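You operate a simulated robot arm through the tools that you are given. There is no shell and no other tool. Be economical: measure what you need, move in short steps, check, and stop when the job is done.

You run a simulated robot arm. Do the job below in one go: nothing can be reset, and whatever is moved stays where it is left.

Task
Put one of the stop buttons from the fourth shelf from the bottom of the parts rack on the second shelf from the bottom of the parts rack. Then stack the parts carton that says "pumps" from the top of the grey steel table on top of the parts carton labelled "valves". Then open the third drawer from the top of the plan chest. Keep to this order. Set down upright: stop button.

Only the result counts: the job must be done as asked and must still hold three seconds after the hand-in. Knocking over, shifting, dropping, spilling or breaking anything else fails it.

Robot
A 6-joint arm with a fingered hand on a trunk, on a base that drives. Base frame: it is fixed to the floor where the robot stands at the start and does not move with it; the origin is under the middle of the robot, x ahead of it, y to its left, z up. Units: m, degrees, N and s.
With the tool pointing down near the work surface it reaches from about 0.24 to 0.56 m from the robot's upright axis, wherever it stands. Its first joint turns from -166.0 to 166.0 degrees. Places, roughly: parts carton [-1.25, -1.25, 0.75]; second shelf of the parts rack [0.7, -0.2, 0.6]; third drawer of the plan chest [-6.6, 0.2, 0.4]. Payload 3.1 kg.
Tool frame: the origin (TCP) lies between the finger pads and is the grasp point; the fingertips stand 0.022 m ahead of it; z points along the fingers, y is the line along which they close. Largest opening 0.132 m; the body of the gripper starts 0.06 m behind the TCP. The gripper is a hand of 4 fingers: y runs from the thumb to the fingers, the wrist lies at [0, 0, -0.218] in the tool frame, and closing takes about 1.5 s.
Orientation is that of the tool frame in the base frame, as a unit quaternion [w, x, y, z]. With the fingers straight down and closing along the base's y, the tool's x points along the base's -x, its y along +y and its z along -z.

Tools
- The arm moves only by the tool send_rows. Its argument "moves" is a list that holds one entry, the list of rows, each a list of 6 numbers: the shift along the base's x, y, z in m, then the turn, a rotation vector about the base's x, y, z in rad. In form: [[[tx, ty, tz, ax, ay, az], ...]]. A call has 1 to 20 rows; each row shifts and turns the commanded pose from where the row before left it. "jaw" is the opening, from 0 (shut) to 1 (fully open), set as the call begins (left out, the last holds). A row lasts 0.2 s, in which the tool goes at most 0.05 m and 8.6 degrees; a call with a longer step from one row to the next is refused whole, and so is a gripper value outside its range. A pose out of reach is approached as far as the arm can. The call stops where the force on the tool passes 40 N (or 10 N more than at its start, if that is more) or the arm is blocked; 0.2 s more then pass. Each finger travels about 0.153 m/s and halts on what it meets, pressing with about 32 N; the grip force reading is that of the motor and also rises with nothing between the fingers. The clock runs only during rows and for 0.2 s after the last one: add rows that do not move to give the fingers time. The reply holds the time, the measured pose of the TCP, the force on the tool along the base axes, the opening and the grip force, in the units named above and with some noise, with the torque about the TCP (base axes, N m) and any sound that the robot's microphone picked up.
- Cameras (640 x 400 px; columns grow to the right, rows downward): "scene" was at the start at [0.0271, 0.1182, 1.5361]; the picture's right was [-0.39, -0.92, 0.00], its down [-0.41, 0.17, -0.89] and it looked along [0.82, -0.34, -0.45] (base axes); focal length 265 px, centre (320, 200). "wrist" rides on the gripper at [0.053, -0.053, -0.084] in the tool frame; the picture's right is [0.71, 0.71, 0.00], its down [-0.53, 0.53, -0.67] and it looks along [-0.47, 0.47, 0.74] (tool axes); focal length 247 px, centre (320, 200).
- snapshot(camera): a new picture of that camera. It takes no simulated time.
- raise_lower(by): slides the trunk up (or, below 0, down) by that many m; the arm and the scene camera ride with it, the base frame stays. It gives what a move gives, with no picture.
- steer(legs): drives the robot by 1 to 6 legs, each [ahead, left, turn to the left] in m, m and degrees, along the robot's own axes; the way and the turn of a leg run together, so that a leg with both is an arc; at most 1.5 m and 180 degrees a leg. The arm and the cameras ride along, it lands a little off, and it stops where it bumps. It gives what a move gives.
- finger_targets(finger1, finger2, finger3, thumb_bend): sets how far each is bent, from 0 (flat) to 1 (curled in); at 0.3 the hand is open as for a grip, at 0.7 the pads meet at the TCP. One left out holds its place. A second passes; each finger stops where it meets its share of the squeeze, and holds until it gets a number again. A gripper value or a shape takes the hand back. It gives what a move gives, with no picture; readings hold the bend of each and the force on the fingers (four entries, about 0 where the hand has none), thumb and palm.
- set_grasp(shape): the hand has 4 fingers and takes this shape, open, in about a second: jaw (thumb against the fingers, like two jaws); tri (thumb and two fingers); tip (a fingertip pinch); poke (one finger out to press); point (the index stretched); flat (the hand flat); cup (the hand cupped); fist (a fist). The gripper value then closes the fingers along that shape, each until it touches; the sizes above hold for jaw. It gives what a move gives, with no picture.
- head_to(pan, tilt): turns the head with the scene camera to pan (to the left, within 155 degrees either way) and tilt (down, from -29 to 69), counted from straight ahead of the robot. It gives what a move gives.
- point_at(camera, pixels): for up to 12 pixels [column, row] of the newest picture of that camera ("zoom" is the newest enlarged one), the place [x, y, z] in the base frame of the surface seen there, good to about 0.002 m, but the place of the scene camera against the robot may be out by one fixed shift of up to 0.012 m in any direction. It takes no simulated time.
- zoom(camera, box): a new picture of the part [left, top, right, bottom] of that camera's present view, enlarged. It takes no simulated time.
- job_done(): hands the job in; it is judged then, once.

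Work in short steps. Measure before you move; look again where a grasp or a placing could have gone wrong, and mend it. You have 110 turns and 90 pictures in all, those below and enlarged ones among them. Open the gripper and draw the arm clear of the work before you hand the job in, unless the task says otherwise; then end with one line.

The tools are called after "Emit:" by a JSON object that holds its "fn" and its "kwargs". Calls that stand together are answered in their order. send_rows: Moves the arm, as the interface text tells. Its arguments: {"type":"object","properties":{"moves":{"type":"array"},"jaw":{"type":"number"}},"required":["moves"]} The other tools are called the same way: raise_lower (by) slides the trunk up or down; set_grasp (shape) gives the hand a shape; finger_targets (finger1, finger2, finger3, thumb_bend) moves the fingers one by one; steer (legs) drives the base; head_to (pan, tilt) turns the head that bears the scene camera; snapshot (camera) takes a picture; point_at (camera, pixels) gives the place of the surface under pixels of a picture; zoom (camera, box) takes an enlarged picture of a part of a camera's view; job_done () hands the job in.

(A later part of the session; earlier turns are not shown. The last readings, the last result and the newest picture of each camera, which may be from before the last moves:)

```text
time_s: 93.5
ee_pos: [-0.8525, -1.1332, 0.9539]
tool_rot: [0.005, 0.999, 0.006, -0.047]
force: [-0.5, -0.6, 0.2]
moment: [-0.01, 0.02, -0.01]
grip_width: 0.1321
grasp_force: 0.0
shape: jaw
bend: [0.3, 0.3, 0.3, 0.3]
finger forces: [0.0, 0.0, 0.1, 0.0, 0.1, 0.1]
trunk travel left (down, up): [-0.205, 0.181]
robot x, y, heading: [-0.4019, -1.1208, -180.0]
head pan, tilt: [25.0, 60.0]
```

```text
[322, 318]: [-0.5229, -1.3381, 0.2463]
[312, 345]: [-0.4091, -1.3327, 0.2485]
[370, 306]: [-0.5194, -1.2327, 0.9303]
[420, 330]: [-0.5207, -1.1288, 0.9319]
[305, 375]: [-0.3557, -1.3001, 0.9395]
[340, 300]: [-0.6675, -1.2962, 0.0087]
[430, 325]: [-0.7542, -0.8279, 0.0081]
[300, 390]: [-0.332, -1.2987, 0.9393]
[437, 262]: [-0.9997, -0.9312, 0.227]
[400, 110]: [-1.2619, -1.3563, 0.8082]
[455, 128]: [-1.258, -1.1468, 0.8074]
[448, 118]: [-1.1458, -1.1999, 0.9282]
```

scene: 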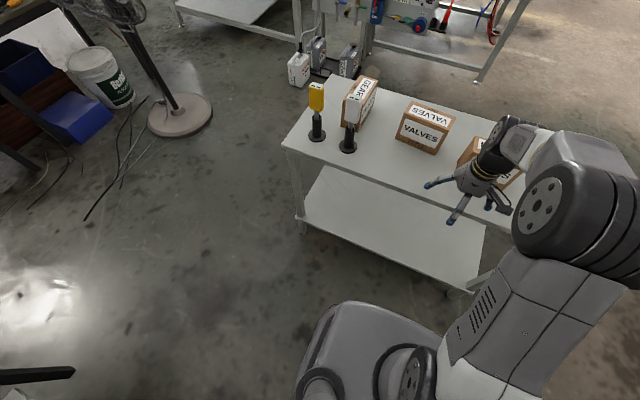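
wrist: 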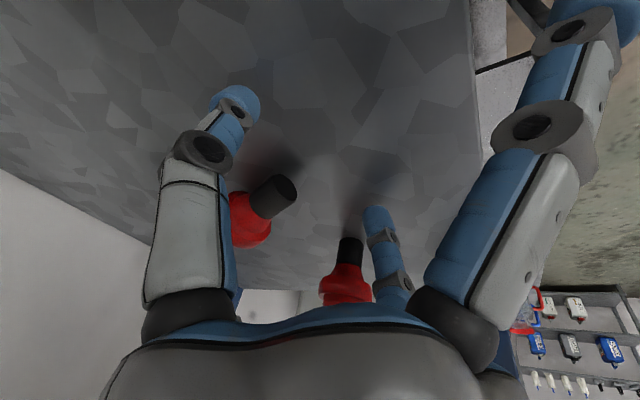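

The base front is ≲0.24 ahead of the axis, so x=−0.62 leaves margin to the table (−0.93). I raise the trunk, drive ahead 0.22, and take the "tip" shape.

Emit:
{"fn": "raise_lower", "kwargs": {"by": 0.12}}

Emit:
{"fn": "set_grasp", "kwargs": {"shape": "tip"}}

Emit:
{"fn": "steer", "kwargs": {"legs": [[0.22, 0, 0]]}}

Emit:
{"fn": "send_rows", "kwargs": {"moves": [[[0, 0.01, 0, 0, -0.094, 0], [0, 0.01, 0, 0, 0, 0.143], [0, 0.01, 0, 0, 0, 0.143], [0, 0.01, 0, 0, 0, 0.143], [0, 0.01, 0, 0, 0, 0.143], [0, 0.01, 0, 0, 0, 0.143], [0, 0.01, 0, 0, 0, 0.143], [0, 0.01, 0, 0, 0, 0.143], [0, 0.01, 0, 0, 0, 0.143], [0, 0.01, 0, 0, 0, 0.143], [0, 0.01, 0, 0, 0, 0.143], [0, 0, 0, 0, 0, 0.143]]]}}

Emit:
{"fn": "snapshot", "kwargs": {"camera": "wrist"}}

Emit:
{"fn": "snapshot", "kwargs": {"camera": "scene"}}

```text
time_s: 95.0
ee_pos: [-0.8526, -1.1334, 1.0746]
tool_rot: [0.004, 0.999, 0.005, -0.048]
force: [-0.9, 0.2, 0.4]
moment: [0.01, 0.01, -0.01]
grip_width: 0.1318
grasp_force: 0.0
shape: jaw
bend: [0.3, 0.3, 0.3, 0.3]
finger forces: [0.0, 0.1, 0.1, 0.0, 0.0, 0.1]
trunk travel left (down, up): [-0.325, 0.061]
robot x, y, heading: [-0.4065, -1.1195, -179.6]
head pan, tilt: [25.0, 60.0]
```

```text
time_s: 95.9
ee_pos: [-0.8532, -1.1327, 1.0744]
tool_rot: [0.004, 0.999, 0.006, -0.048]
force: [0.2, 0.5, 0.3]
moment: [0.02, 0.01, -0.03]
grip_width: 0.132
grasp_force: 0.1
shape: tip
bend: [0.11, 0.3, 0.11, 0.3]
finger forces: [0.0, 0.0, 0.0, 0.0, 0.0, 0.0]
trunk travel left (down, up): [-0.325, 0.061]
robot x, y, heading: [-0.4017, -1.1234, -179.7]
head pan, tilt: [25.0, 60.0]
```

```text
time_s: 97.6
ee_pos: [-1.0731, -1.1345, 1.0741]
tool_rot: [0.004, 0.999, 0.007, -0.048]
force: [-0.4, 0.5, 0.1]
moment: [0.01, -0.02, 0.03]
grip_width: 0.1321
grasp_force: 0.1
shape: tip
bend: [0.11, 0.3, 0.11, 0.3]
finger forces: [0.1, 0.1, 0.0, 0.1, 0.0, 0.0]
trunk travel left (down, up): [-0.325, 0.061]
robot x, y, heading: [-0.6231, -1.1217, -179.8]
head pan, tilt: [25.0, 60.0]
```

```text
time_s: 100.2
ee_pos: [-1.0655, -1.1518, 1.062]
tool_rot: [-0.016, 0.713, 0.7, 0.016]
force: [-0.8, -1.0, 0.4]
moment: [0.04, 0.02, 0.0]
grip_width: 0.1317
grasp_force: 0.1
shape: tip
bend: [0.11, 0.3, 0.11, 0.3]
finger forces: [0.0, 0.0, 0.1, 0.1, 0.1, 0.1]
out of reach, approached as far as the arm can: row 10, 11, 12
trunk travel left (down, up): [-0.325, 0.061]
robot x, y, heading: [-0.6217, -1.1248, -179.6]
head pan, tilt: [25.0, 60.0]
```

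```text
28 pictures are left
```

wrist: 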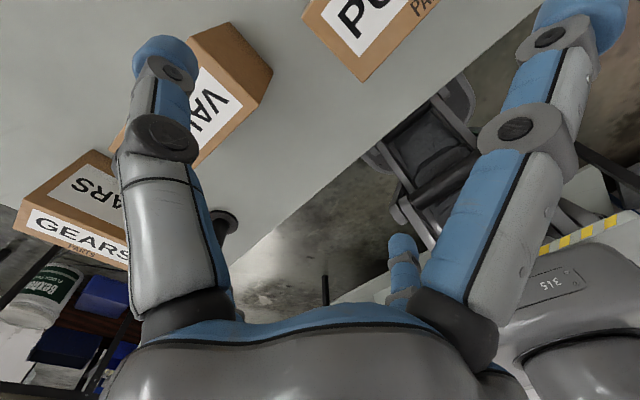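

```text
27 pictures are left
```

scene: 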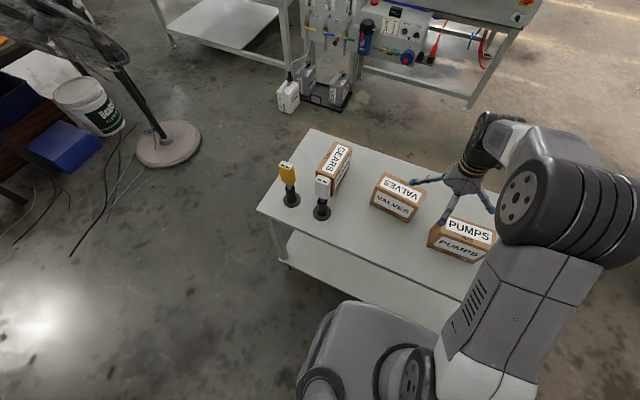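

Yaw to the left hits a wrist limit. I rotate the tool the other way (−180° in total) while keeping position, to pinch along x from the opposite side.

Emit:
{"fn": "send_rows", "kwargs": {"moves": [[[0, 0, 0.005, 0.045, 0, 0], [0, 0, 0.005, 0, 0, -0.147], [0, 0, 0, 0, 0, -0.147], [0, 0, 0, 0, 0, -0.147], [0, 0, 0, 0, 0, -0.147], [0, 0, 0, 0, 0, -0.147], [0, 0, 0, 0, 0, -0.147], [0, 0, 0, 0, 0, -0.147], [0, 0, 0, 0, 0, -0.147], [0, 0, 0, 0, 0, -0.147], [0, 0, 0, 0, 0, -0.147], [0, 0, 0, 0, 0, -0.083]]]}}

Emit:
{"fn": "send_rows", "kwargs": {"moves": [[[0, 0, 0, 0, 0, -0.147], [0, 0, 0, 0, 0, -0.147], [0, 0, 0, 0, 0, -0.147], [0, 0, 0, 0, 0, -0.147], [0, 0, 0, 0, 0, -0.147], [0, 0, 0, 0, 0, -0.147], [0, 0, 0, 0, 0, -0.147], [0, 0, 0, 0, 0, -0.147], [0, 0, 0, 0, 0, -0.147], [0, 0, 0, 0, 0, -0.147], [0, 0, 0, 0, 0, -0.085]]]}}

```text
time_s: 102.8
ee_pos: [-1.0658, -1.1508, 1.0715]
tool_rot: [-0.001, 0.999, -0.004, 0.044]
force: [0.2, 0.6, 0.1]
moment: [-0.03, 0.0, -0.01]
grip_width: 0.1319
grasp_force: 0.1
shape: tip
bend: [0.11, 0.3, 0.11, 0.3]
finger forces: [0.1, 0.0, 0.1, 0.1, 0.0, 0.0]
trunk travel left (down, up): [-0.325, 0.061]
robot x, y, heading: [-0.6223, -1.1253, -179.7]
head pan, tilt: [25.0, 60.0]
```

```text
time_s: 105.2
ee_pos: [-1.0631, -1.1492, 1.0717]
tool_rot: [0.031, 0.71, -0.702, 0.031]
force: [-0.8, -0.2, 0.2]
moment: [-0.01, -0.02, -0.03]
grip_width: 0.1323
grasp_force: 0.1
shape: tip
bend: [0.11, 0.3, 0.11, 0.3]
finger forces: [0.1, 0.0, 0.0, 0.0, 0.0, 0.0]
trunk travel left (down, up): [-0.325, 0.061]
robot x, y, heading: [-0.6246, -1.1235, -179.8]
head pan, tilt: [25.0, 60.0]
```

Orientation works this way; I fix the 5° tilt and move over the PUMPS carton at a safe height, then look with the wrist camera.

Emit:
{"fn": "send_rows", "kwargs": {"moves": [[[-0.005, 0.02, 0.005, 0.088, 0, 0], [-0.005, 0.03, 0.005, 0, 0, 0], [-0.005, 0.03, 0, 0, 0, 0], [-0.005, 0.03, 0, 0, 0, 0], [0, 0, 0, 0, 0, 0]]]}}

Emit:
{"fn": "snapshot", "kwargs": {"camera": "wrist"}}

```text
time_s: 106.4
ee_pos: [-1.084, -1.0391, 1.0817]
tool_rot: [-0.001, 0.711, -0.703, -0.001]
force: [0.8, 0.4, -0.7]
moment: [0.01, 0.01, 0.0]
grip_width: 0.132
grasp_force: 0.1
shape: tip
bend: [0.11, 0.3, 0.11, 0.3]
finger forces: [0.1, 0.1, 0.0, 0.0, 0.0, 0.1]
trunk travel left (down, up): [-0.325, 0.061]
robot x, y, heading: [-0.6169, -1.1208, -179.5]
head pan, tilt: [25.0, 60.0]
```

```text
26 pictures are left
```

wrist: 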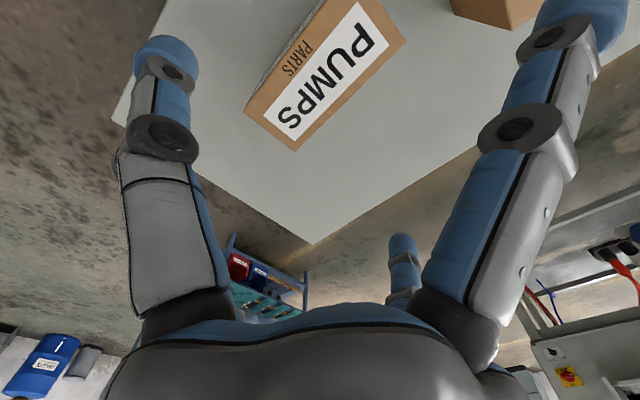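

I measure the PUMPS top corners and edges with the wrist camera.

Emit:
{"fn": "point_at", "kwargs": {"camera": "wrist", "pixels": [[248, 112], [294, 148], [403, 42], [360, 3], [328, 70], [278, 135], [350, 100], [335, 10]]}}

```text
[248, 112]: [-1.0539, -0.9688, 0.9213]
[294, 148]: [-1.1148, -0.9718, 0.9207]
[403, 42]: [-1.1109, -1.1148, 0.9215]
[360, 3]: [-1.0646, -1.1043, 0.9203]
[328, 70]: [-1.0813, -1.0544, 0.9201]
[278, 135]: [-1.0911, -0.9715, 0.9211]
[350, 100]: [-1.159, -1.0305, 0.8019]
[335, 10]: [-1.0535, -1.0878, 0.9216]
```

PUMPS: centre (−1.083,−1.042), top 0.921, ~0.063 thick. I descend to z≈0.908, watching for contact.

Emit:
{"fn": "send_rows", "kwargs": {"moves": [[[0, -0.001, -0.04, 0, 0, 0], [0, -0.001, -0.04, 0, 0, 0], [0, -0.001, -0.04, 0, 0, 0], [0, 0, -0.02, 0, 0, 0], [0, 0, -0.015, 0, 0, 0], [0, 0, -0.01, 0, 0, 0], [0, 0, -0.009, 0, 0, 0], [0, 0, 0, 0, 0, 0]]]}}

Emit:
{"fn": "snapshot", "kwargs": {"camera": "wrist"}}

```text
time_s: 108.2
ee_pos: [-1.085, -1.0439, 0.9076]
tool_rot: [0.0, 0.711, -0.703, -0.001]
force: [0.3, -0.1, -0.5]
moment: [0.0, -0.06, -0.01]
grip_width: 0.132
grasp_force: 0.0
shape: tip
bend: [0.11, 0.3, 0.11, 0.3]
finger forces: [0.1, 0.0, 0.2, 0.0, 0.1, 0.0]
trunk travel left (down, up): [-0.325, 0.061]
robot x, y, heading: [-0.6232, -1.1254, -179.7]
head pan, tilt: [25.0, 60.0]
```

```text
25 pictures are left
```

wrist: 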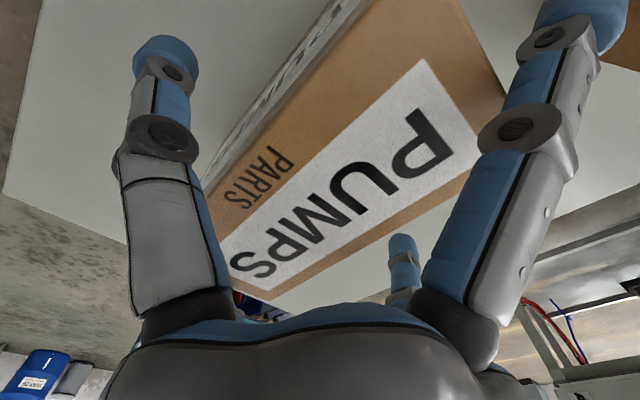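

Straddled with no contact. I close and wait.

Emit:
{"fn": "send_rows", "kwargs": {"jaw": 0, "moves": [[[0, 0, 0, 0, 0, 0], [0, 0, 0, 0, 0, 0], [0, 0, 0, 0, 0, 0], [0, 0, 0, 0, 0, 0], [0, 0, 0, 0, 0, 0], [0, 0, 0, 0, 0, 0], [0, 0, 0, 0, 0, 0], [0, 0, 0, 0, 0, 0]]]}}

```text
time_s: 110.0
ee_pos: [-1.0864, -1.0435, 0.9079]
tool_rot: [-0.002, 0.711, -0.703, 0.0]
force: [0.9, 0.0, -0.4]
moment: [0.04, -0.04, 0.02]
grip_width: 0.0631
grasp_force: 31.6
shape: tip
bend: [0.13, 0.42, 0.11, 0.7]
finger forces: [0.5, 29.0, 0.5, 0.1, 29.4, 0.1]
trunk travel left (down, up): [-0.325, 0.061]
robot x, y, heading: [-0.6225, -1.1253, -179.7]
head pan, tilt: [25.0, 60.0]
```

Gripped with ~29 N, though bends are uneven (0.42/0.70); I look at the carton before lifting.

Emit:
{"fn": "snapshot", "kwargs": {"camera": "wrist"}}

Emit:
{"fn": "zoom", "kwargs": {"camera": "scene", "box": [340, 140, 540, 290]}}

```text
24 pictures are left
```

wrist: 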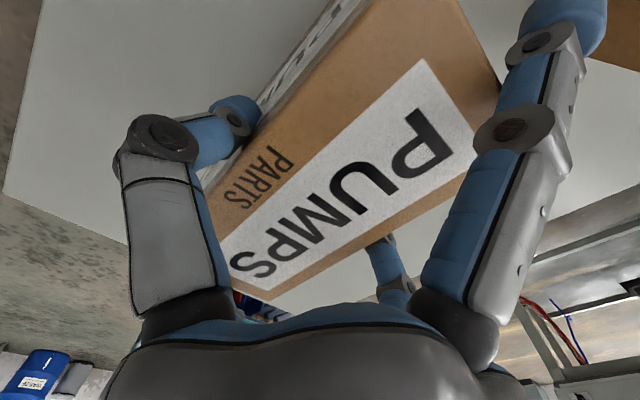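

```text
2.67 times, centred on (440, 215) of scene
```

zoom: 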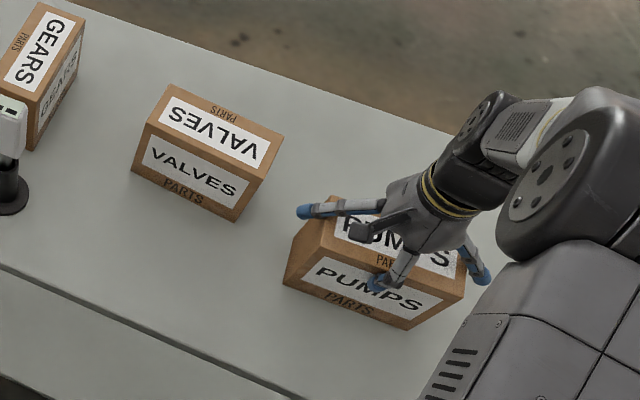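

The carton hasn't shifted and is held. I lift it 0.16 m slowly.

Emit:
{"fn": "send_rows", "kwargs": {"moves": [[[0, 0, 0.01, 0, 0, 0], [0, 0, 0.02, 0, 0, 0], [0, 0, 0.03, 0, 0, 0], [0, 0, 0.03, 0, 0, 0], [0, 0, 0.03, 0, 0, 0], [0, 0, 0.03, 0, 0, 0], [0, 0, 0.01, 0, 0, 0], [0, 0, 0, 0, 0, 0]]]}}

Emit:
{"fn": "snapshot", "kwargs": {"camera": "wrist"}}

Emit:
{"fn": "snapshot", "kwargs": {"camera": "scene"}}

```text
time_s: 111.8
ee_pos: [-1.0853, -1.043, 1.0673]
tool_rot: [-0.001, 0.711, -0.703, 0.0]
force: [-0.6, 0.6, -6.4]
moment: [0.03, 0.02, 0.01]
grip_width: 0.0627
grasp_force: 32.9
shape: tip
bend: [0.13, 0.42, 0.11, 0.7]
finger forces: [0.4, 29.4, 0.7, 0.1, 29.4, 0.0]
trunk travel left (down, up): [-0.325, 0.061]
robot x, y, heading: [-0.6208, -1.1268, -179.7]
head pan, tilt: [25.0, 60.0]
```

```text
22 pictures are left
```

wrist: 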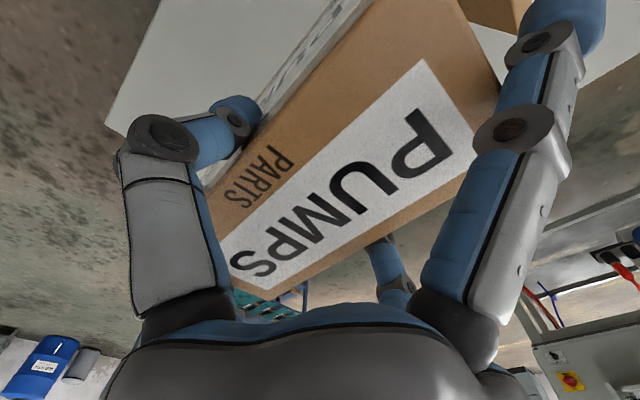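

```text
21 pictures are left
```

scene: 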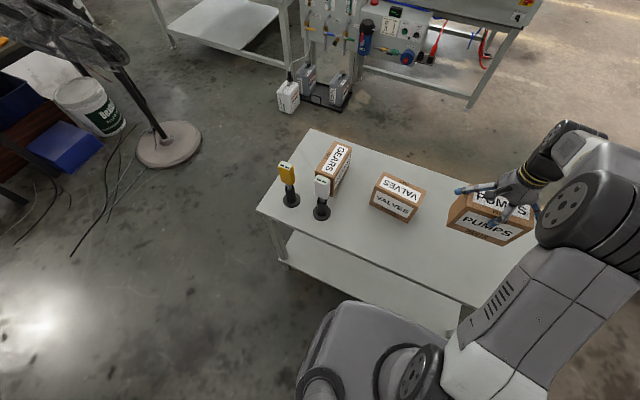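

Held level (~0.6 kg). I zoom on VALVES for its pose to align the stack.

Emit:
{"fn": "zoom", "kwargs": {"camera": "scene", "box": [360, 160, 440, 230]}}

```text
5.71 times, centred on (400, 195) of scene
```

zoom: 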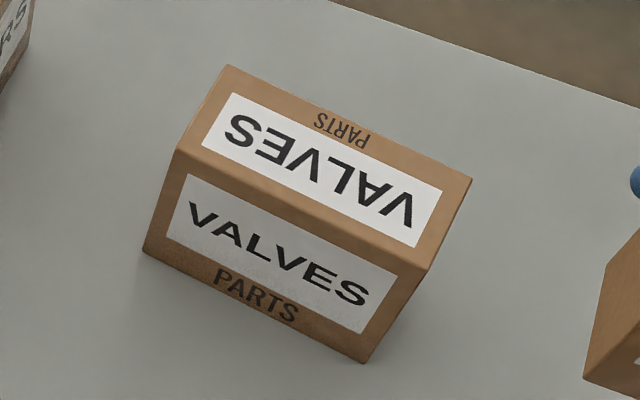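

Emit:
{"fn": "point_at", "kwargs": {"camera": "zoom", "pixels": [[228, 70], [466, 181], [426, 264], [182, 148], [325, 165], [350, 122], [305, 210]]}}

```text
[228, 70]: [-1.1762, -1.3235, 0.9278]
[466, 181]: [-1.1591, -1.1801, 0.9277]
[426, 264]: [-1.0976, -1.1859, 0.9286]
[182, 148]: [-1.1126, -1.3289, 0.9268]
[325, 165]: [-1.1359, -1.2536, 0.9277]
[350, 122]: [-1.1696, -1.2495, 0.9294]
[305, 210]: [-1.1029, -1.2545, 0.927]
```

To resolve the camera's fixed shift at this heading, I measure the held PUMPS carton (whose true pose I know) with the scene camera.

Emit:
{"fn": "zoom", "kwargs": {"camera": "scene", "box": [440, 170, 550, 260]}}

```text
4.44 times, centred on (495, 215) of scene
```

zoom: 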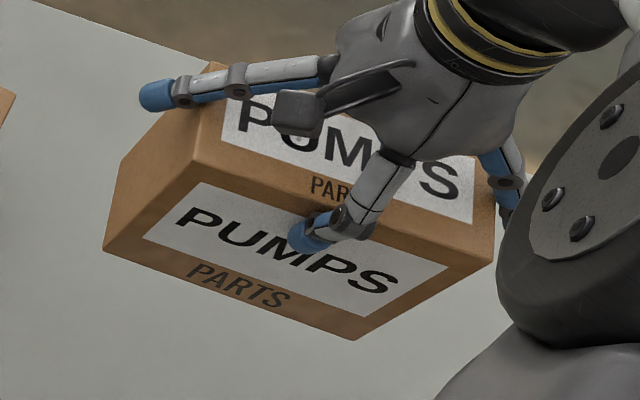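

Emit:
{"fn": "point_at", "kwargs": {"camera": "zoom", "pixels": [[196, 158], [198, 170], [186, 165], [488, 255], [300, 205], [250, 235], [112, 243], [206, 120]]}}

```text
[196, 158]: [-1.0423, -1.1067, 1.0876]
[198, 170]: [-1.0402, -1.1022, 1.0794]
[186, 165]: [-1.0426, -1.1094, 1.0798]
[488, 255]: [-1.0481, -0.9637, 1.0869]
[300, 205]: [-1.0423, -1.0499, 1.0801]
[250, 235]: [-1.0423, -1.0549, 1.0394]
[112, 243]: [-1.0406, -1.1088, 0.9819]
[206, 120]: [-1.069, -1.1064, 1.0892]
```

Offset is consistent; the needed shift of the carton is about (−0.060, −0.217) with a −8° yaw. I drive the base sideways for the y part so the arm stays in a comfortable pose.

Emit:
{"fn": "steer", "kwargs": {"legs": [[0, 0.217, 0]]}}

```text
time_s: 113.5
ee_pos: [-1.0844, -1.2611, 1.0675]
tool_rot: [-0.002, 0.71, -0.704, 0.001]
force: [-0.1, 0.3, -5.9]
moment: [-0.02, 0.0, 0.04]
grip_width: 0.0629
grasp_force: 32.2
shape: tip
bend: [0.13, 0.42, 0.11, 0.7]
finger forces: [0.5, 29.4, 0.7, 0.1, 29.4, 0.0]
trunk travel left (down, up): [-0.325, 0.061]
robot x, y, heading: [-0.6184, -1.3437, -179.8]
head pan, tilt: [25.0, 60.0]
```

I move −0.061 in x and yaw −0.14 rad, then check alignment.

Emit:
{"fn": "send_rows", "kwargs": {"moves": [[[-0.02, 0, 0, 0, 0, -0.05], [-0.02, 0, 0, 0, 0, -0.05], [-0.021, 0.001, 0, 0, 0, -0.04], [0, 0, 0, 0, 0, 0]]]}}

Emit:
{"fn": "zoom", "kwargs": {"camera": "scene", "box": [400, 150, 560, 280]}}

```text
time_s: 114.5
ee_pos: [-1.1452, -1.2604, 1.0672]
tool_rot: [0.0, -0.66, 0.751, 0.0]
force: [-0.2, 0.0, -6.1]
moment: [0.0, 0.01, -0.03]
grip_width: 0.0627
grasp_force: 31.7
shape: tip
bend: [0.13, 0.42, 0.11, 0.7]
finger forces: [0.5, 29.7, 0.7, 0.1, 29.8, 0.1]
trunk travel left (down, up): [-0.325, 0.061]
robot x, y, heading: [-0.6213, -1.3397, -179.7]
head pan, tilt: [25.0, 60.0]
```

```text
3.08 times, centred on (480, 215) of scene
```

zoom: 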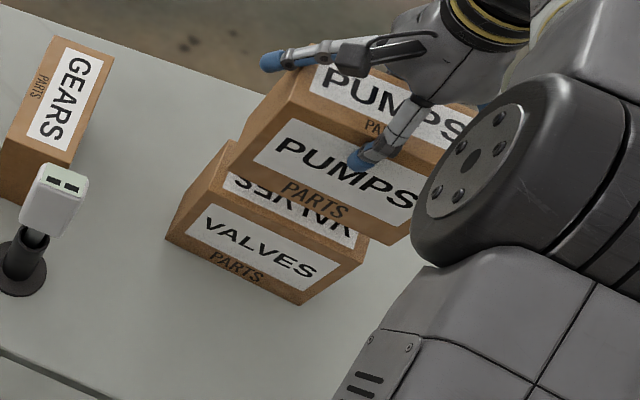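

Yaw matches. I check near-face alignment of the two cartons by points.

Emit:
{"fn": "point_at", "kwargs": {"camera": "zoom", "pixels": [[300, 125], [240, 160], [330, 195], [250, 235], [190, 215], [300, 285], [175, 235], [236, 168]]}}

```text
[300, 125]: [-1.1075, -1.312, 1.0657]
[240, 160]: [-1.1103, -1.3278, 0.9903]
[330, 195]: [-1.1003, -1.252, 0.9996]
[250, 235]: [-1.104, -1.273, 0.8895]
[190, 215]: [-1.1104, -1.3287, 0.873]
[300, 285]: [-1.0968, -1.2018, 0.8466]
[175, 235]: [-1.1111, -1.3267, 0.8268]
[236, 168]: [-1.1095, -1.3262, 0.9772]
```

Faces align within 1 mm. I lower to just above contact, then in small steps.

Emit:
{"fn": "send_rows", "kwargs": {"moves": [[[0, 0, -0.015, 0, 0, 0], [0, 0, -0.012, 0, 0, 0], [0, 0, -0.008, 0, 0, 0], [0, 0, -0.003, 0, 0, 0], [0, 0, 0, 0, 0, 0]]]}}

Emit:
{"fn": "send_rows", "kwargs": {"moves": [[[0, 0, -0.001, 0, 0, 0], [0, 0, -0.001, 0, 0, 0], [0, 0, 0, 0, 0, 0]]]}}

```text
time_s: 115.7
ee_pos: [-1.1454, -1.2612, 1.029]
tool_rot: [0.001, -0.66, 0.751, 0.0]
force: [0.0, -0.4, -5.8]
moment: [0.02, 0.0, 0.02]
grip_width: 0.0627
grasp_force: 31.8
shape: tip
bend: [0.13, 0.42, 0.11, 0.7]
finger forces: [0.5, 29.7, 0.7, 0.0, 29.7, 0.0]
trunk travel left (down, up): [-0.325, 0.061]
robot x, y, heading: [-0.6211, -1.3441, -179.9]
head pan, tilt: [25.0, 60.0]
```

```text
time_s: 116.5
ee_pos: [-1.1462, -1.2606, 1.0277]
tool_rot: [0.001, -0.66, 0.751, 0.0]
force: [-0.8, 0.9, -1.0]
moment: [0.01, -0.09, 0.03]
grip_width: 0.0626
grasp_force: 32.2
shape: tip
bend: [0.13, 0.42, 0.11, 0.7]
finger forces: [0.5, 30.4, 1.1, 0.0, 29.4, 0.0]
trunk travel left (down, up): [-0.325, 0.061]
robot x, y, heading: [-0.622, -1.3366, -179.7]
head pan, tilt: [25.0, 60.0]
```

Weight is now carried. I settle 0.5 mm more and open.

Emit:
{"fn": "send_rows", "kwargs": {"moves": [[[0, 0, -0.0005, 0, 0, 0], [0, 0, 0, 0, 0, 0]]]}}

Emit:
{"fn": "send_rows", "kwargs": {"jaw": 1, "moves": [[[0, 0, 0, 0, 0, 0], [0, 0, 0, 0, 0, 0], [0, 0, 0, 0, 0, 0], [0, 0, 0, 0, 0, 0], [0, 0, 0, 0, 0, 0], [0, 0, 0, 0, 0, 0], [0, 0, 0, 0, 0, 0], [0, 0, 0, 0, 0, 0]]]}}

Emit:
{"fn": "snapshot", "kwargs": {"camera": "wrist"}}

```text
time_s: 117.1
ee_pos: [-1.1445, -1.26, 1.0278]
tool_rot: [0.001, -0.661, 0.751, 0.0]
force: [-2.0, 0.1, 3.0]
moment: [-0.01, -0.05, -0.01]
grip_width: 0.0627
grasp_force: 31.6
shape: tip
bend: [0.13, 0.42, 0.11, 0.7]
finger forces: [0.7, 30.9, 1.1, 0.0, 29.6, 0.0]
trunk travel left (down, up): [-0.325, 0.061]
robot x, y, heading: [-0.6203, -1.3438, -179.7]
head pan, tilt: [25.0, 60.0]
```

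```text
time_s: 118.9
ee_pos: [-1.144, -1.2611, 1.0271]
tool_rot: [0.001, -0.659, 0.752, 0.0]
force: [1.2, 0.6, 1.4]
moment: [0.01, -0.02, -0.02]
grip_width: 0.1319
grasp_force: 0.1
shape: tip
bend: [0.11, 0.3, 0.1, 0.3]
finger forces: [0.1, 0.0, 0.2, 0.1, 0.1, 0.1]
trunk travel left (down, up): [-0.325, 0.061]
robot x, y, heading: [-0.6216, -1.3469, -179.6]
head pan, tilt: [25.0, 60.0]
```

```text
17 pictures are left
```

wrist: 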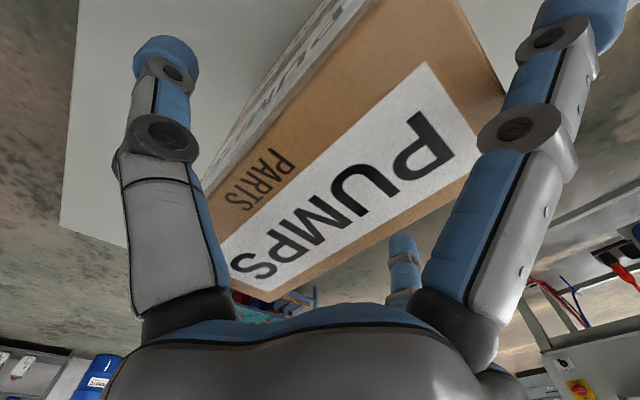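

Released. I rise straight up 0.1 m, back away, and check the stack.

Emit:
{"fn": "send_rows", "kwargs": {"moves": [[[0, 0, 0.01, 0, 0, 0], [0, 0, 0.02, 0, 0, 0], [0, 0, 0.03, 0, 0, 0], [0, 0, 0.03, 0, 0, 0], [0, 0, 0, 0, 0, 0]]]}}

Emit:
{"fn": "steer", "kwargs": {"legs": [[-0.4, 0, 0]]}}

Emit:
{"fn": "head_to", "kwargs": {"pan": 10, "tilt": 20}}

Emit:
{"fn": "snapshot", "kwargs": {"camera": "scene"}}

```text
time_s: 120.1
ee_pos: [-1.1456, -1.2611, 1.1164]
tool_rot: [0.001, -0.66, 0.751, 0.0]
force: [0.0, 0.3, 0.5]
moment: [0.02, 0.01, 0.01]
grip_width: 0.132
grasp_force: 0.1
shape: tip
bend: [0.11, 0.3, 0.1, 0.3]
finger forces: [0.1, 0.1, 0.1, 0.0, 0.0, 0.1]
trunk travel left (down, up): [-0.325, 0.061]
robot x, y, heading: [-0.6199, -1.3413, -179.8]
head pan, tilt: [25.0, 60.0]
```

```text
time_s: 122.6
ee_pos: [-0.7451, -1.2593, 1.1167]
tool_rot: [0.0, -0.659, 0.752, 0.001]
force: [0.0, -0.6, -0.1]
moment: [0.0, -0.03, 0.0]
grip_width: 0.132
grasp_force: 0.0
shape: tip
bend: [0.11, 0.3, 0.1, 0.3]
finger forces: [0.0, 0.0, 0.0, 0.0, 0.0, 0.1]
trunk travel left (down, up): [-0.325, 0.061]
robot x, y, heading: [-0.2216, -1.3445, -179.9]
head pan, tilt: [25.0, 60.0]
```

```text
time_s: 123.6
ee_pos: [-0.7468, -1.2599, 1.117]
tool_rot: [0.001, -0.66, 0.751, -0.001]
force: [0.2, 0.4, 1.2]
moment: [-0.01, 0.0, 0.01]
grip_width: 0.132
grasp_force: 0.1
shape: tip
bend: [0.11, 0.3, 0.1, 0.3]
finger forces: [0.0, 0.0, 0.0, 0.0, 0.0, 0.1]
trunk travel left (down, up): [-0.325, 0.061]
robot x, y, heading: [-0.2202, -1.3412, -179.9]
head pan, tilt: [10.0, 20.0]
```

```text
16 pictures are left
```

scene: 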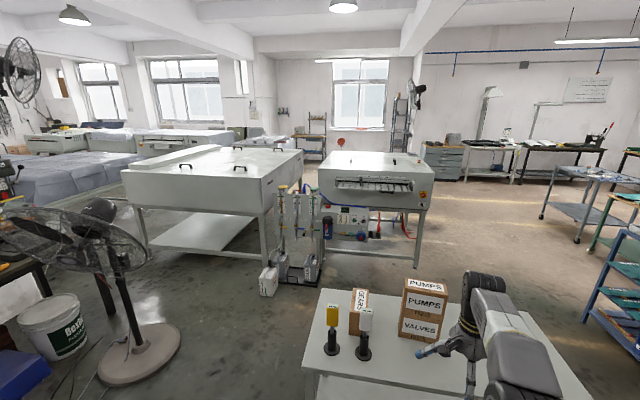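

The stack stands neatly. The plan chest should be the grey cabinet near (445,160); I zoom there and measure obstacles on the way.

Emit:
{"fn": "zoom", "kwargs": {"camera": "scene", "box": [380, 120, 640, 290]}}

Emit:
{"fn": "point_at", "kwargs": {"camera": "scene", "pixels": [[445, 165], [426, 175], [462, 178], [445, 147], [410, 265], [428, 205], [585, 300], [560, 190], [545, 215], [590, 235], [600, 300], [520, 185]]}}

```text
2.35 times, centred on (510, 205) of scene
```

zoom: 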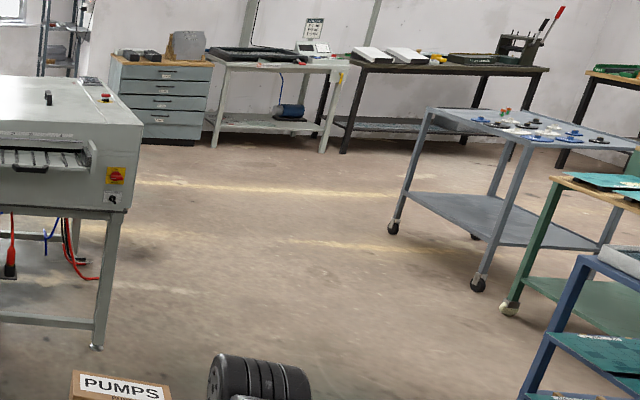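

```text
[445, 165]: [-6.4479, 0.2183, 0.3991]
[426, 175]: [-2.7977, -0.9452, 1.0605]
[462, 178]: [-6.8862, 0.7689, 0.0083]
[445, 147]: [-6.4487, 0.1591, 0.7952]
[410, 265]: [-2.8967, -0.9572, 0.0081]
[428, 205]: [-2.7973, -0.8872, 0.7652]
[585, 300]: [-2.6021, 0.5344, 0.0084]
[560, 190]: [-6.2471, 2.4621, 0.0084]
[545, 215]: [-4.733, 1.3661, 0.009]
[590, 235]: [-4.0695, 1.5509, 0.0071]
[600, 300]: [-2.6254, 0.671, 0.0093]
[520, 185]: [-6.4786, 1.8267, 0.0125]
```

Chest front is at x≈−6.45, around y≈0.2, four drawers. The lane at y≈−0.25 is free; I drive there in steps.

Emit:
{"fn": "steer", "kwargs": {"legs": [[0, -1.09, 0], [1.5, 0, 0], [1.5, 0, 0], [1.3, 0, 0]]}}

Emit:
{"fn": "head_to", "kwargs": {"pan": -10, "tilt": 25}}

Emit:
{"fn": "snapshot", "kwargs": {"camera": "scene"}}

```text
time_s: 149.6
ee_pos: [-5.0876, -0.2666, 1.1175]
tool_rot: [0.001, -0.67, 0.743, 0.0]
force: [0.1, 1.0, 0.1]
moment: [0.0, -0.01, 0.0]
grip_width: 0.1318
grasp_force: 0.1
shape: tip
bend: [0.11, 0.3, 0.1, 0.3]
finger forces: [0.0, 0.0, 0.0, 0.0, 0.0, 0.0]
trunk travel left (down, up): [-0.325, 0.061]
robot x, y, heading: [-4.5652, -0.3391, -178.2]
head pan, tilt: [10.0, 20.0]
```

```text
time_s: 150.4
ee_pos: [-5.0886, -0.267, 1.118]
tool_rot: [0.001, -0.67, 0.743, 0.001]
force: [-0.3, 0.2, 0.5]
moment: [-0.03, 0.02, -0.01]
grip_width: 0.1322
grasp_force: 0.0
shape: tip
bend: [0.11, 0.3, 0.1, 0.3]
finger forces: [0.0, 0.1, 0.0, 0.0, 0.0, 0.0]
trunk travel left (down, up): [-0.325, 0.061]
robot x, y, heading: [-4.5601, -0.3337, -178.3]
head pan, tilt: [-10.0, 25.0]
```

```text
14 pictures are left
```

scene: 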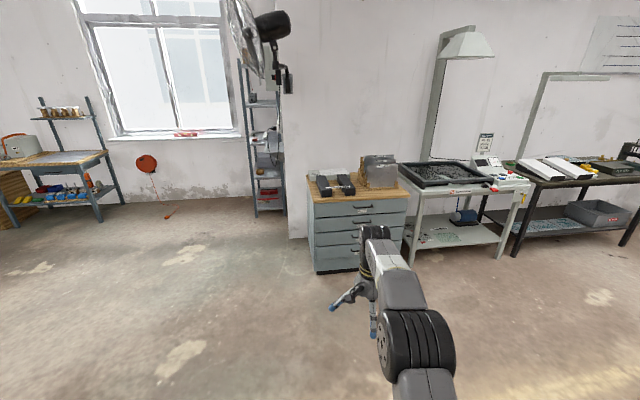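

The chest is right ahead at (360,230). I zoom to see drawers and handles.

Emit:
{"fn": "zoom", "kwargs": {"camera": "scene", "box": [295, 170, 415, 280]}}

Emit:
{"fn": "point_at", "kwargs": {"camera": "zoom", "pixels": [[100, 190], [590, 180], [350, 195], [380, 215], [260, 290], [300, 300], [260, 370], [260, 460], [110, 545], [350, 300], [560, 260], [200, 230]]}}

```text
3.64 times, centred on (355, 225) of scene
```

zoom: 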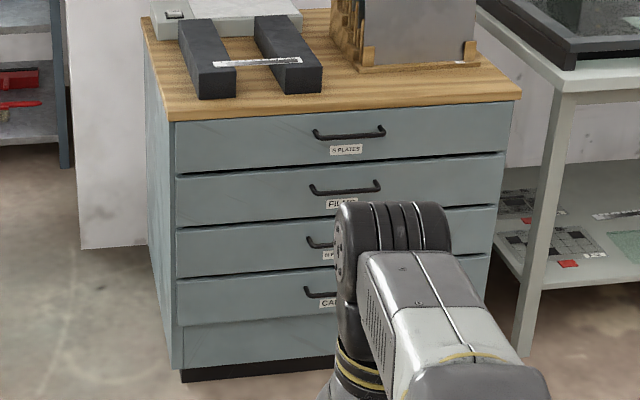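

```text
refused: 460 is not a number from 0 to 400
```

Four drawers with bow handles; the third's handle is at (320,240). I measure handles and front.

Emit:
{"fn": "point_at", "kwargs": {"camera": "zoom", "pixels": [[317, 133], [350, 135], [383, 130], [313, 188], [345, 190], [378, 184], [310, 240], [328, 244], [307, 292], [200, 215], [200, 262], [200, 240]]}}

```text
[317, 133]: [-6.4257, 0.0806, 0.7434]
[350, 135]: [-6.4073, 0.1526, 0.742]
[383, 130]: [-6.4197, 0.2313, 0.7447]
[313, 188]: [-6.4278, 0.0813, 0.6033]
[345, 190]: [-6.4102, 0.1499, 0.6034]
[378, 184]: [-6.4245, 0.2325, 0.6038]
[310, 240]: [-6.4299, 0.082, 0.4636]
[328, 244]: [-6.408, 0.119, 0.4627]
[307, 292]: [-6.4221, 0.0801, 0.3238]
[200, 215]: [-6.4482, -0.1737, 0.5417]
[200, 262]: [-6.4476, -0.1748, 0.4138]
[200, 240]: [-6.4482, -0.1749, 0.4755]
```

Handle 3: bar at about x −6.42, y 0.15, z 0.455 (offset-corrected). I align the base with it, lower the trunk, and turn the tool forward with a vertical pinch.

Emit:
{"fn": "steer", "kwargs": {"legs": [[0, -0.416, -1.7], [0.6, 0, 0]]}}

Emit:
{"fn": "raise_lower", "kwargs": {"by": -0.32}}

Emit:
{"fn": "send_rows", "kwargs": {"moves": [[[0, 0, 0, 0, 0, 0.05], [0, 0, 0, 0, 0, 0.053], [-0.01, 0, 0, 0, 0.131, 0], [-0.01, 0, 0, 0, 0.131, 0], [-0.01, 0, 0, 0, 0.131, 0], [-0.01, 0, 0, 0, 0.131, 0], [-0.01, 0, 0, 0, 0.131, 0], [-0.01, 0, 0, 0, 0.131, 0], [0, 0, 0, 0, 0.131, 0], [0, 0, 0, 0, 0.131, 0], [0, 0, 0, 0, 0, 0]]]}}

```text
time_s: 156.0
ee_pos: [-5.6992, 0.1632, 1.1173]
tool_rot: [0.001, -0.659, 0.752, 0.0]
force: [0.7, -0.5, 0.1]
moment: [0.01, -0.02, 0.01]
grip_width: 0.1319
grasp_force: 0.1
shape: tip
bend: [0.11, 0.3, 0.1, 0.3]
finger forces: [0.0, 0.0, 0.0, 0.0, 0.0, 0.1]
trunk travel left (down, up): [-0.325, 0.061]
robot x, y, heading: [-5.1753, 0.0817, -179.9]
head pan, tilt: [-10.0, 25.0]
```

```text
time_s: 159.2
ee_pos: [-5.699, 0.1633, 0.7973]
tool_rot: [0.001, -0.659, 0.752, 0.0]
force: [0.1, 0.1, 0.8]
moment: [-0.01, 0.01, 0.0]
grip_width: 0.1317
grasp_force: 0.0
shape: tip
bend: [0.11, 0.3, 0.1, 0.3]
finger forces: [0.1, 0.0, 0.0, 0.0, 0.0, 0.1]
trunk travel left (down, up): [-0.005, 0.381]
robot x, y, heading: [-5.1756, 0.0803, -179.8]
head pan, tilt: [-10.0, 25.0]
```

```text
time_s: 161.6
ee_pos: [-5.7594, 0.1534, 0.7959]
tool_rot: [-0.324, -0.637, 0.639, 0.285]
force: [0.3, 0.9, -0.8]
moment: [-0.02, 0.0, -0.03]
grip_width: 0.1319
grasp_force: 0.1
shape: tip
bend: [0.11, 0.3, 0.1, 0.3]
finger forces: [0.0, 0.1, 0.0, 0.0, 0.0, 0.0]
out of reach, approached as far as the arm can: row 9, 10
trunk travel left (down, up): [-0.005, 0.381]
robot x, y, heading: [-5.173, 0.0808, -179.9]
head pan, tilt: [-10.0, 25.0]
```

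Pitch is 39° below horizontal, pinch plane near vertical: good enough. I lower to handle height in free space.

Emit:
{"fn": "send_rows", "kwargs": {"moves": [[[0, 0, -0.045, 0, 0, 0], [0, 0, -0.045, 0, 0, 0], [0, 0, -0.045, 0, 0, 0], [0, 0, -0.045, 0, 0, 0], [0, 0, -0.045, 0, 0, 0], [0, 0, -0.045, 0, 0, 0], [0, 0, -0.045, 0, 0, 0], [0, 0, -0.02, 0, 0, 0], [0, 0, 0, 0, 0, 0]]]}}

Emit:
{"fn": "steer", "kwargs": {"legs": [[0.46, 0, 0]]}}

Emit:
{"fn": "snapshot", "kwargs": {"camera": "wrist"}}

```text
time_s: 163.6
ee_pos: [-5.7596, 0.1551, 0.4588]
tool_rot: [-0.324, -0.637, 0.639, 0.284]
force: [0.8, 0.6, -0.5]
moment: [0.03, -0.03, 0.0]
grip_width: 0.132
grasp_force: 0.0
shape: tip
bend: [0.11, 0.3, 0.1, 0.3]
finger forces: [0.0, 0.0, 0.1, 0.1, 0.0, 0.1]
trunk travel left (down, up): [-0.005, 0.381]
robot x, y, heading: [-5.1756, 0.0834, -179.9]
head pan, tilt: [-10.0, 25.0]
```

```text
time_s: 166.3
ee_pos: [-6.2218, 0.1542, 0.4608]
tool_rot: [-0.324, -0.637, 0.639, 0.284]
force: [-0.3, 0.9, -0.5]
moment: [-0.04, -0.02, -0.01]
grip_width: 0.1321
grasp_force: 0.0
shape: tip
bend: [0.11, 0.3, 0.1, 0.3]
finger forces: [0.0, 0.0, 0.0, 0.1, 0.0, 0.0]
trunk travel left (down, up): [-0.005, 0.381]
robot x, y, heading: [-5.6341, 0.0826, -179.8]
head pan, tilt: [-10.0, 25.0]
```

```text
12 pictures are left
```

wrist: 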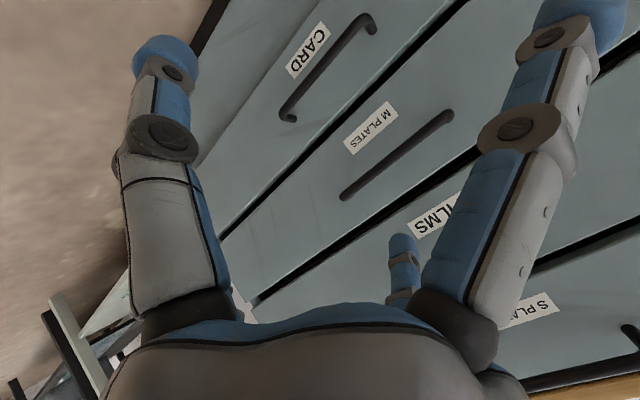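

The third drawer's ("M PLATES") handle runs (345,195)–(450,115); I measure it with the wrist camera.

Emit:
{"fn": "point_at", "kwargs": {"camera": "wrist", "pixels": [[345, 193], [370, 172], [396, 152], [420, 134], [447, 115], [400, 149], [393, 155], [350, 165], [340, 80], [430, 190]]}}

```text
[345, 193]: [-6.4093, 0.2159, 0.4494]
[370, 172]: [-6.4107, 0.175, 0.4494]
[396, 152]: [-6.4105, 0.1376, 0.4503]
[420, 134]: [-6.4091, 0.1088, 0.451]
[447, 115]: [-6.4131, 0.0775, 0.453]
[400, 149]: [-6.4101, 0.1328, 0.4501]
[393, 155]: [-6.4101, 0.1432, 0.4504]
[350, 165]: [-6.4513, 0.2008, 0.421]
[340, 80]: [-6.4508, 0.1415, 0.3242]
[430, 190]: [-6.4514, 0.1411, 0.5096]
```

Bar centre ≈(−6.415, 0.147, 0.452), drawer front −6.451. I flatten the pitch to ~22°, fix yaw, and narrow the opening so tips don't hit the front.

Emit:
{"fn": "send_rows", "kwargs": {"jaw": 0.42, "moves": [[[0, 0, 0, 0, 0.1, 0], [0, 0, 0, 0, 0.1, 0], [0, 0, 0, 0, 0.1, 0], [0, 0, 0, 0, 0, -0.05], [0, 0, 0, 0, 0, 0], [0, 0, 0, 0, 0, 0]]]}}

```text
time_s: 167.7
ee_pos: [-6.2194, 0.1624, 0.4614]
tool_rot: [-0.408, -0.575, 0.596, 0.385]
force: [0.2, 0.3, 0.4]
moment: [0.0, -0.02, 0.03]
grip_width: 0.0556
grasp_force: 0.0
shape: tip
bend: [0.11, 0.4, 0.1, 0.7]
finger forces: [0.0, 0.0, 0.0, 0.0, 0.0, 0.1]
out of reach, approached as far as the arm can: row 4
trunk travel left (down, up): [-0.005, 0.381]
robot x, y, heading: [-5.6381, 0.0817, -179.7]
head pan, tilt: [-10.0, 25.0]
```

Pitch 22°, azimuth right. I drive ahead 0.165 with 0.014 left, then fine-tune with the arm.

Emit:
{"fn": "steer", "kwargs": {"legs": [[0.165, 0.012, 0]]}}

Emit:
{"fn": "snapshot", "kwargs": {"camera": "wrist"}}

```text
time_s: 169.2
ee_pos: [-6.3845, 0.1495, 0.462]
tool_rot: [-0.408, -0.574, 0.596, 0.386]
force: [0.3, 0.0, -0.7]
moment: [0.02, -0.06, -0.03]
grip_width: 0.0559
grasp_force: 0.2
shape: tip
bend: [0.11, 0.4, 0.1, 0.7]
finger forces: [0.0, 0.1, 0.0, 0.1, 0.0, 0.1]
trunk travel left (down, up): [-0.005, 0.381]
robot x, y, heading: [-5.8023, 0.0662, -179.8]
head pan, tilt: [-10.0, 25.0]
```

```text
11 pictures are left
```

wrist: 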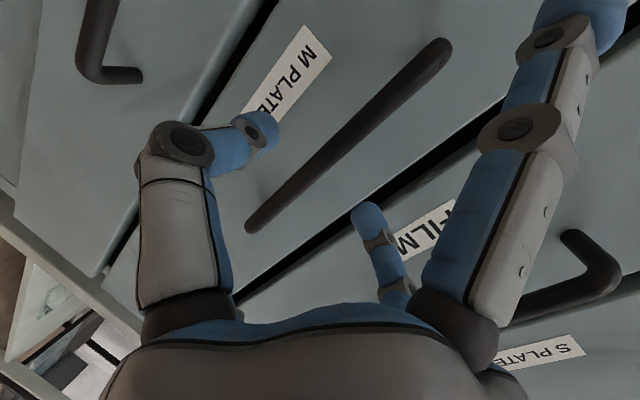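

The bar lies between thumb (265,130) and finger 2 (365,215). I verify its location and move the last 2 cm.

Emit:
{"fn": "point_at", "kwargs": {"camera": "wrist", "pixels": [[345, 138], [352, 144], [335, 132], [262, 128], [362, 210], [300, 180]]}}

Emit:
{"fn": "send_rows", "kwargs": {"moves": [[[-0.008, 0, -0.003, 0, 0, 0], [-0.008, 0, -0.003, 0, 0, 0], [-0.007, 0, -0.001, 0, 0, 0], [0, 0, 0, 0, 0, 0]]]}}

```text
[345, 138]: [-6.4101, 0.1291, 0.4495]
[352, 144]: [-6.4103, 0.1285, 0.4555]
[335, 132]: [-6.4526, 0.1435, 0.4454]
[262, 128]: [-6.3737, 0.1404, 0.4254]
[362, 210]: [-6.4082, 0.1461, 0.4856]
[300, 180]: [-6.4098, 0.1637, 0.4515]
```

```text
time_s: 170.2
ee_pos: [-6.4077, 0.1491, 0.4548]
tool_rot: [-0.408, -0.574, 0.596, 0.386]
force: [-0.5, -0.2, 0.4]
moment: [0.01, 0.01, -0.03]
grip_width: 0.0557
grasp_force: 0.1
shape: tip
bend: [0.11, 0.4, 0.1, 0.7]
finger forces: [0.0, 0.0, 0.0, 0.0, 0.1, 0.0]
trunk travel left (down, up): [-0.005, 0.381]
robot x, y, heading: [-5.7972, 0.0647, -179.9]
head pan, tilt: [-10.0, 25.0]
```

The thumb tip is slightly short; I advance 5 mm more, then close.

Emit:
{"fn": "send_rows", "kwargs": {"moves": [[[-0.005, 0, -0.001, 0, 0, 0], [0, 0, 0, 0, 0, 0]]]}}

Emit:
{"fn": "send_rows", "kwargs": {"jaw": 0, "moves": [[[0, 0, 0, 0, 0, 0], [0, 0, 0, 0, 0, 0], [0, 0, 0, 0, 0, 0], [0, 0, 0, 0, 0, 0], [0, 0, 0, 0, 0, 0], [0, 0, 0, 0, 0, 0], [0, 0, 0, 0, 0, 0]]]}}

Emit:
{"fn": "snapshot", "kwargs": {"camera": "wrist"}}

```text
time_s: 170.8
ee_pos: [-6.4113, 0.1492, 0.4523]
tool_rot: [-0.408, -0.574, 0.596, 0.386]
force: [0.1, -0.4, 0.6]
moment: [0.0, -0.02, 0.01]
grip_width: 0.0555
grasp_force: 0.1
shape: tip
bend: [0.11, 0.4, 0.1, 0.7]
finger forces: [0.0, 0.0, 0.0, 0.1, 0.0, 0.0]
trunk travel left (down, up): [-0.005, 0.381]
robot x, y, heading: [-5.8017, 0.0702, -179.8]
head pan, tilt: [-10.0, 25.0]
```

```text
time_s: 172.4
ee_pos: [-6.4129, 0.1483, 0.4519]
tool_rot: [-0.407, -0.575, 0.597, 0.384]
force: [0.5, -0.4, -8.5]
moment: [-0.04, -0.05, -0.02]
grip_width: 0.0001
grasp_force: 31.6
shape: tip
bend: [0.19, 0.7, 0.17, 0.72]
finger forces: [0.6, 0.0, 0.8, 0.1, 0.0, 0.0]
trunk travel left (down, up): [-0.005, 0.381]
robot x, y, heading: [-5.8045, 0.0698, -179.9]
head pan, tilt: [-10.0, 25.0]
```

```text
10 pictures are left
```

wrist: 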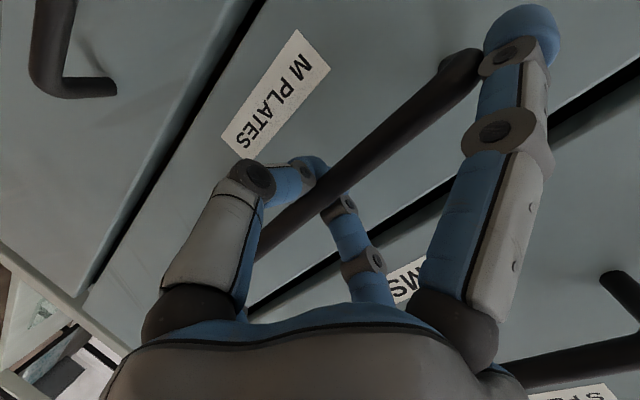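

Fingers closed fully (width 0). I check whether the bar is enclosed (tips behind it) or missed.

Emit:
{"fn": "zoom", "kwargs": {"camera": "wrist", "box": [220, 110, 440, 290]}}

Emit:
{"fn": "point_at", "kwargs": {"camera": "wrist", "pixels": [[300, 170], [315, 163], [335, 205], [330, 190], [345, 210], [370, 150], [345, 172], [280, 230], [325, 178]]}}

```text
2.22 times, centred on (330, 200) of wrist
```

zoom: 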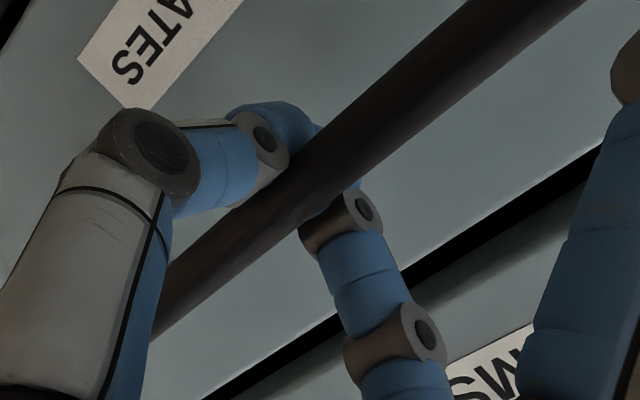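

```text
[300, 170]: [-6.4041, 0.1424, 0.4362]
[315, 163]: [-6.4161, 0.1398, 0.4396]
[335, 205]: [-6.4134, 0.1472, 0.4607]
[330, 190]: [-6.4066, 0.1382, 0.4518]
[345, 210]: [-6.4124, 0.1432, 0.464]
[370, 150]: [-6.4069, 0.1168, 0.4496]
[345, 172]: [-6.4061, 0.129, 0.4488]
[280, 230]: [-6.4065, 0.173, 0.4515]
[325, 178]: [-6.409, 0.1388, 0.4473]
```

The bar passes in front of the tips: the fingers are hooked behind it. I pull by driving the base back.

Emit:
{"fn": "steer", "kwargs": {"legs": [[-0.15, 0, 0]]}}

Emit:
{"fn": "snapshot", "kwargs": {"camera": "wrist"}}

```text
time_s: 173.8
ee_pos: [-6.262, 0.1487, 0.4532]
tool_rot: [-0.408, -0.574, 0.595, 0.386]
force: [-1.0, 1.1, -3.6]
moment: [-0.02, -0.03, -0.03]
grip_width: 0.0
grasp_force: 31.7
shape: tip
bend: [0.2, 0.7, 0.16, 0.71]
finger forces: [0.7, 0.1, 0.8, 0.0, 0.2, 0.1]
trunk travel left (down, up): [-0.005, 0.381]
robot x, y, heading: [-5.6505, 0.0675, -179.8]
head pan, tilt: [-10.0, 25.0]
```

```text
8 pictures are left
```

wrist: 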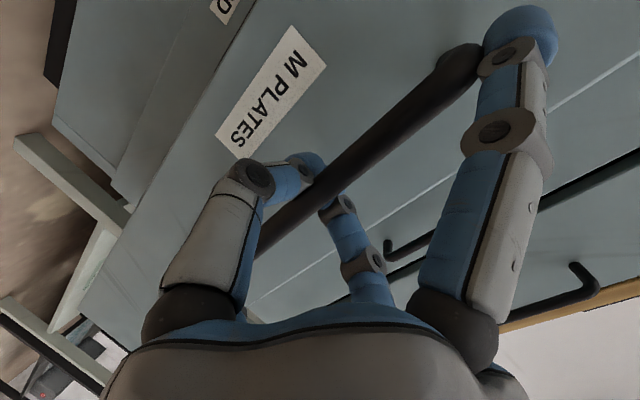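

The drawer follows. I pull another 0.15 m.

Emit:
{"fn": "steer", "kwargs": {"legs": [[-0.15, 0, 0]]}}

```text
time_s: 175.1
ee_pos: [-6.1111, 0.1491, 0.4537]
tool_rot: [-0.409, -0.574, 0.595, 0.385]
force: [-0.5, -0.5, -2.9]
moment: [-0.02, 0.01, -0.03]
grip_width: 0.0002
grasp_force: 31.7
shape: tip
bend: [0.2, 0.7, 0.15, 0.71]
finger forces: [0.7, 0.1, 0.8, 0.1, 0.3, 0.1]
trunk travel left (down, up): [-0.005, 0.381]
robot x, y, heading: [-5.5004, 0.0671, -179.8]
head pan, tilt: [-10.0, 25.0]
```

Still free (0.30 m out). I pull 0.06 more, watching the force.

Emit:
{"fn": "steer", "kwargs": {"legs": [[-0.06, 0, 0]]}}

Emit:
{"fn": "snapshot", "kwargs": {"camera": "scene"}}

```text
time_s: 176.1
ee_pos: [-6.0501, 0.15, 0.4546]
tool_rot: [-0.409, -0.575, 0.595, 0.385]
force: [0.1, -0.6, -1.9]
moment: [-0.03, 0.03, -0.01]
grip_width: 0.0001
grasp_force: 32.5
shape: tip
bend: [0.19, 0.7, 0.15, 0.71]
finger forces: [0.6, 0.0, 0.8, 0.0, 0.7, 0.0]
trunk travel left (down, up): [-0.005, 0.381]
robot x, y, heading: [-5.4416, 0.0709, -179.5]
head pan, tilt: [-10.0, 25.0]
```

```text
7 pictures are left
```

scene: 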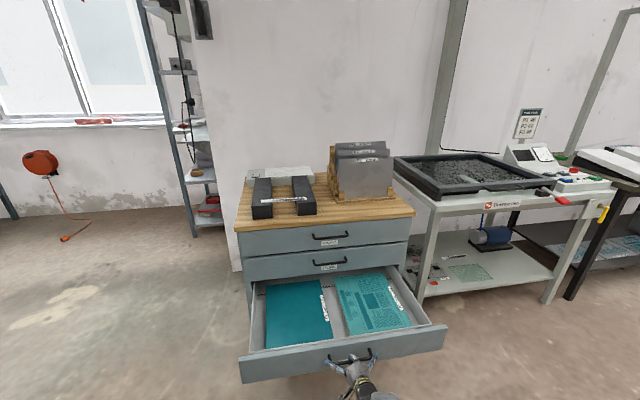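

The third drawer is open ~0.36 m. I open the fingers to the approach width and back straight out.

Emit:
{"fn": "send_rows", "kwargs": {"jaw": 0.42, "moves": [[[0, 0, 0, 0, 0, 0], [0, 0, 0, 0, 0, 0], [0, 0, 0, 0, 0, 0], [0, 0, 0, 0, 0, 0], [0, 0, 0, 0, 0, 0], [0, 0, 0, 0, 0, 0]]]}}

Emit:
{"fn": "send_rows", "kwargs": {"moves": [[[0.008, 0, 0.002, 0, 0, 0], [0.008, 0, 0.003, 0, 0, 0], [0.01, 0, 0.003, 0, 0, 0], [0.01, 0, 0, 0, 0, 0], [0.01, 0, 0, 0, 0, 0]]]}}

Emit:
{"fn": "snapshot", "kwargs": {"camera": "wrist"}}

```text
time_s: 177.5
ee_pos: [-6.0492, 0.1501, 0.453]
tool_rot: [-0.408, -0.575, 0.595, 0.386]
force: [2.0, -0.2, -0.9]
moment: [0.01, 0.03, 0.01]
grip_width: 0.0537
grasp_force: 0.1
shape: tip
bend: [0.11, 0.8, 0.11, 0.7]
finger forces: [0.1, 1.6, 0.1, 0.1, 0.0, 0.0]
trunk travel left (down, up): [-0.005, 0.381]
robot x, y, heading: [-5.4405, 0.0674, -179.5]
head pan, tilt: [-10.0, 25.0]
```

```text
time_s: 178.7
ee_pos: [-6.0125, 0.149, 0.4588]
tool_rot: [-0.412, -0.572, 0.597, 0.383]
force: [-0.5, 0.5, -0.4]
moment: [0.01, 0.0, 0.05]
grip_width: 0.0551
grasp_force: 0.1
shape: tip
bend: [0.11, 0.4, 0.11, 0.7]
finger forces: [0.0, 0.1, 0.0, 0.0, 0.0, 0.0]
out of reach, approached as far as the arm can: row 5
trunk travel left (down, up): [-0.005, 0.381]
robot x, y, heading: [-5.4343, 0.0685, -180.0]
head pan, tilt: [-10.0, 25.0]
```

```text
6 pictures are left
```

wrist: 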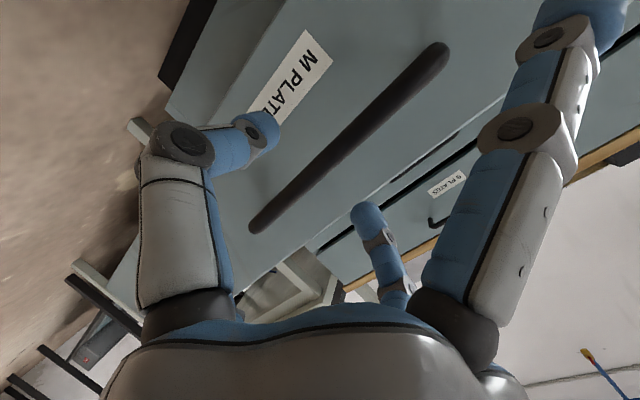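

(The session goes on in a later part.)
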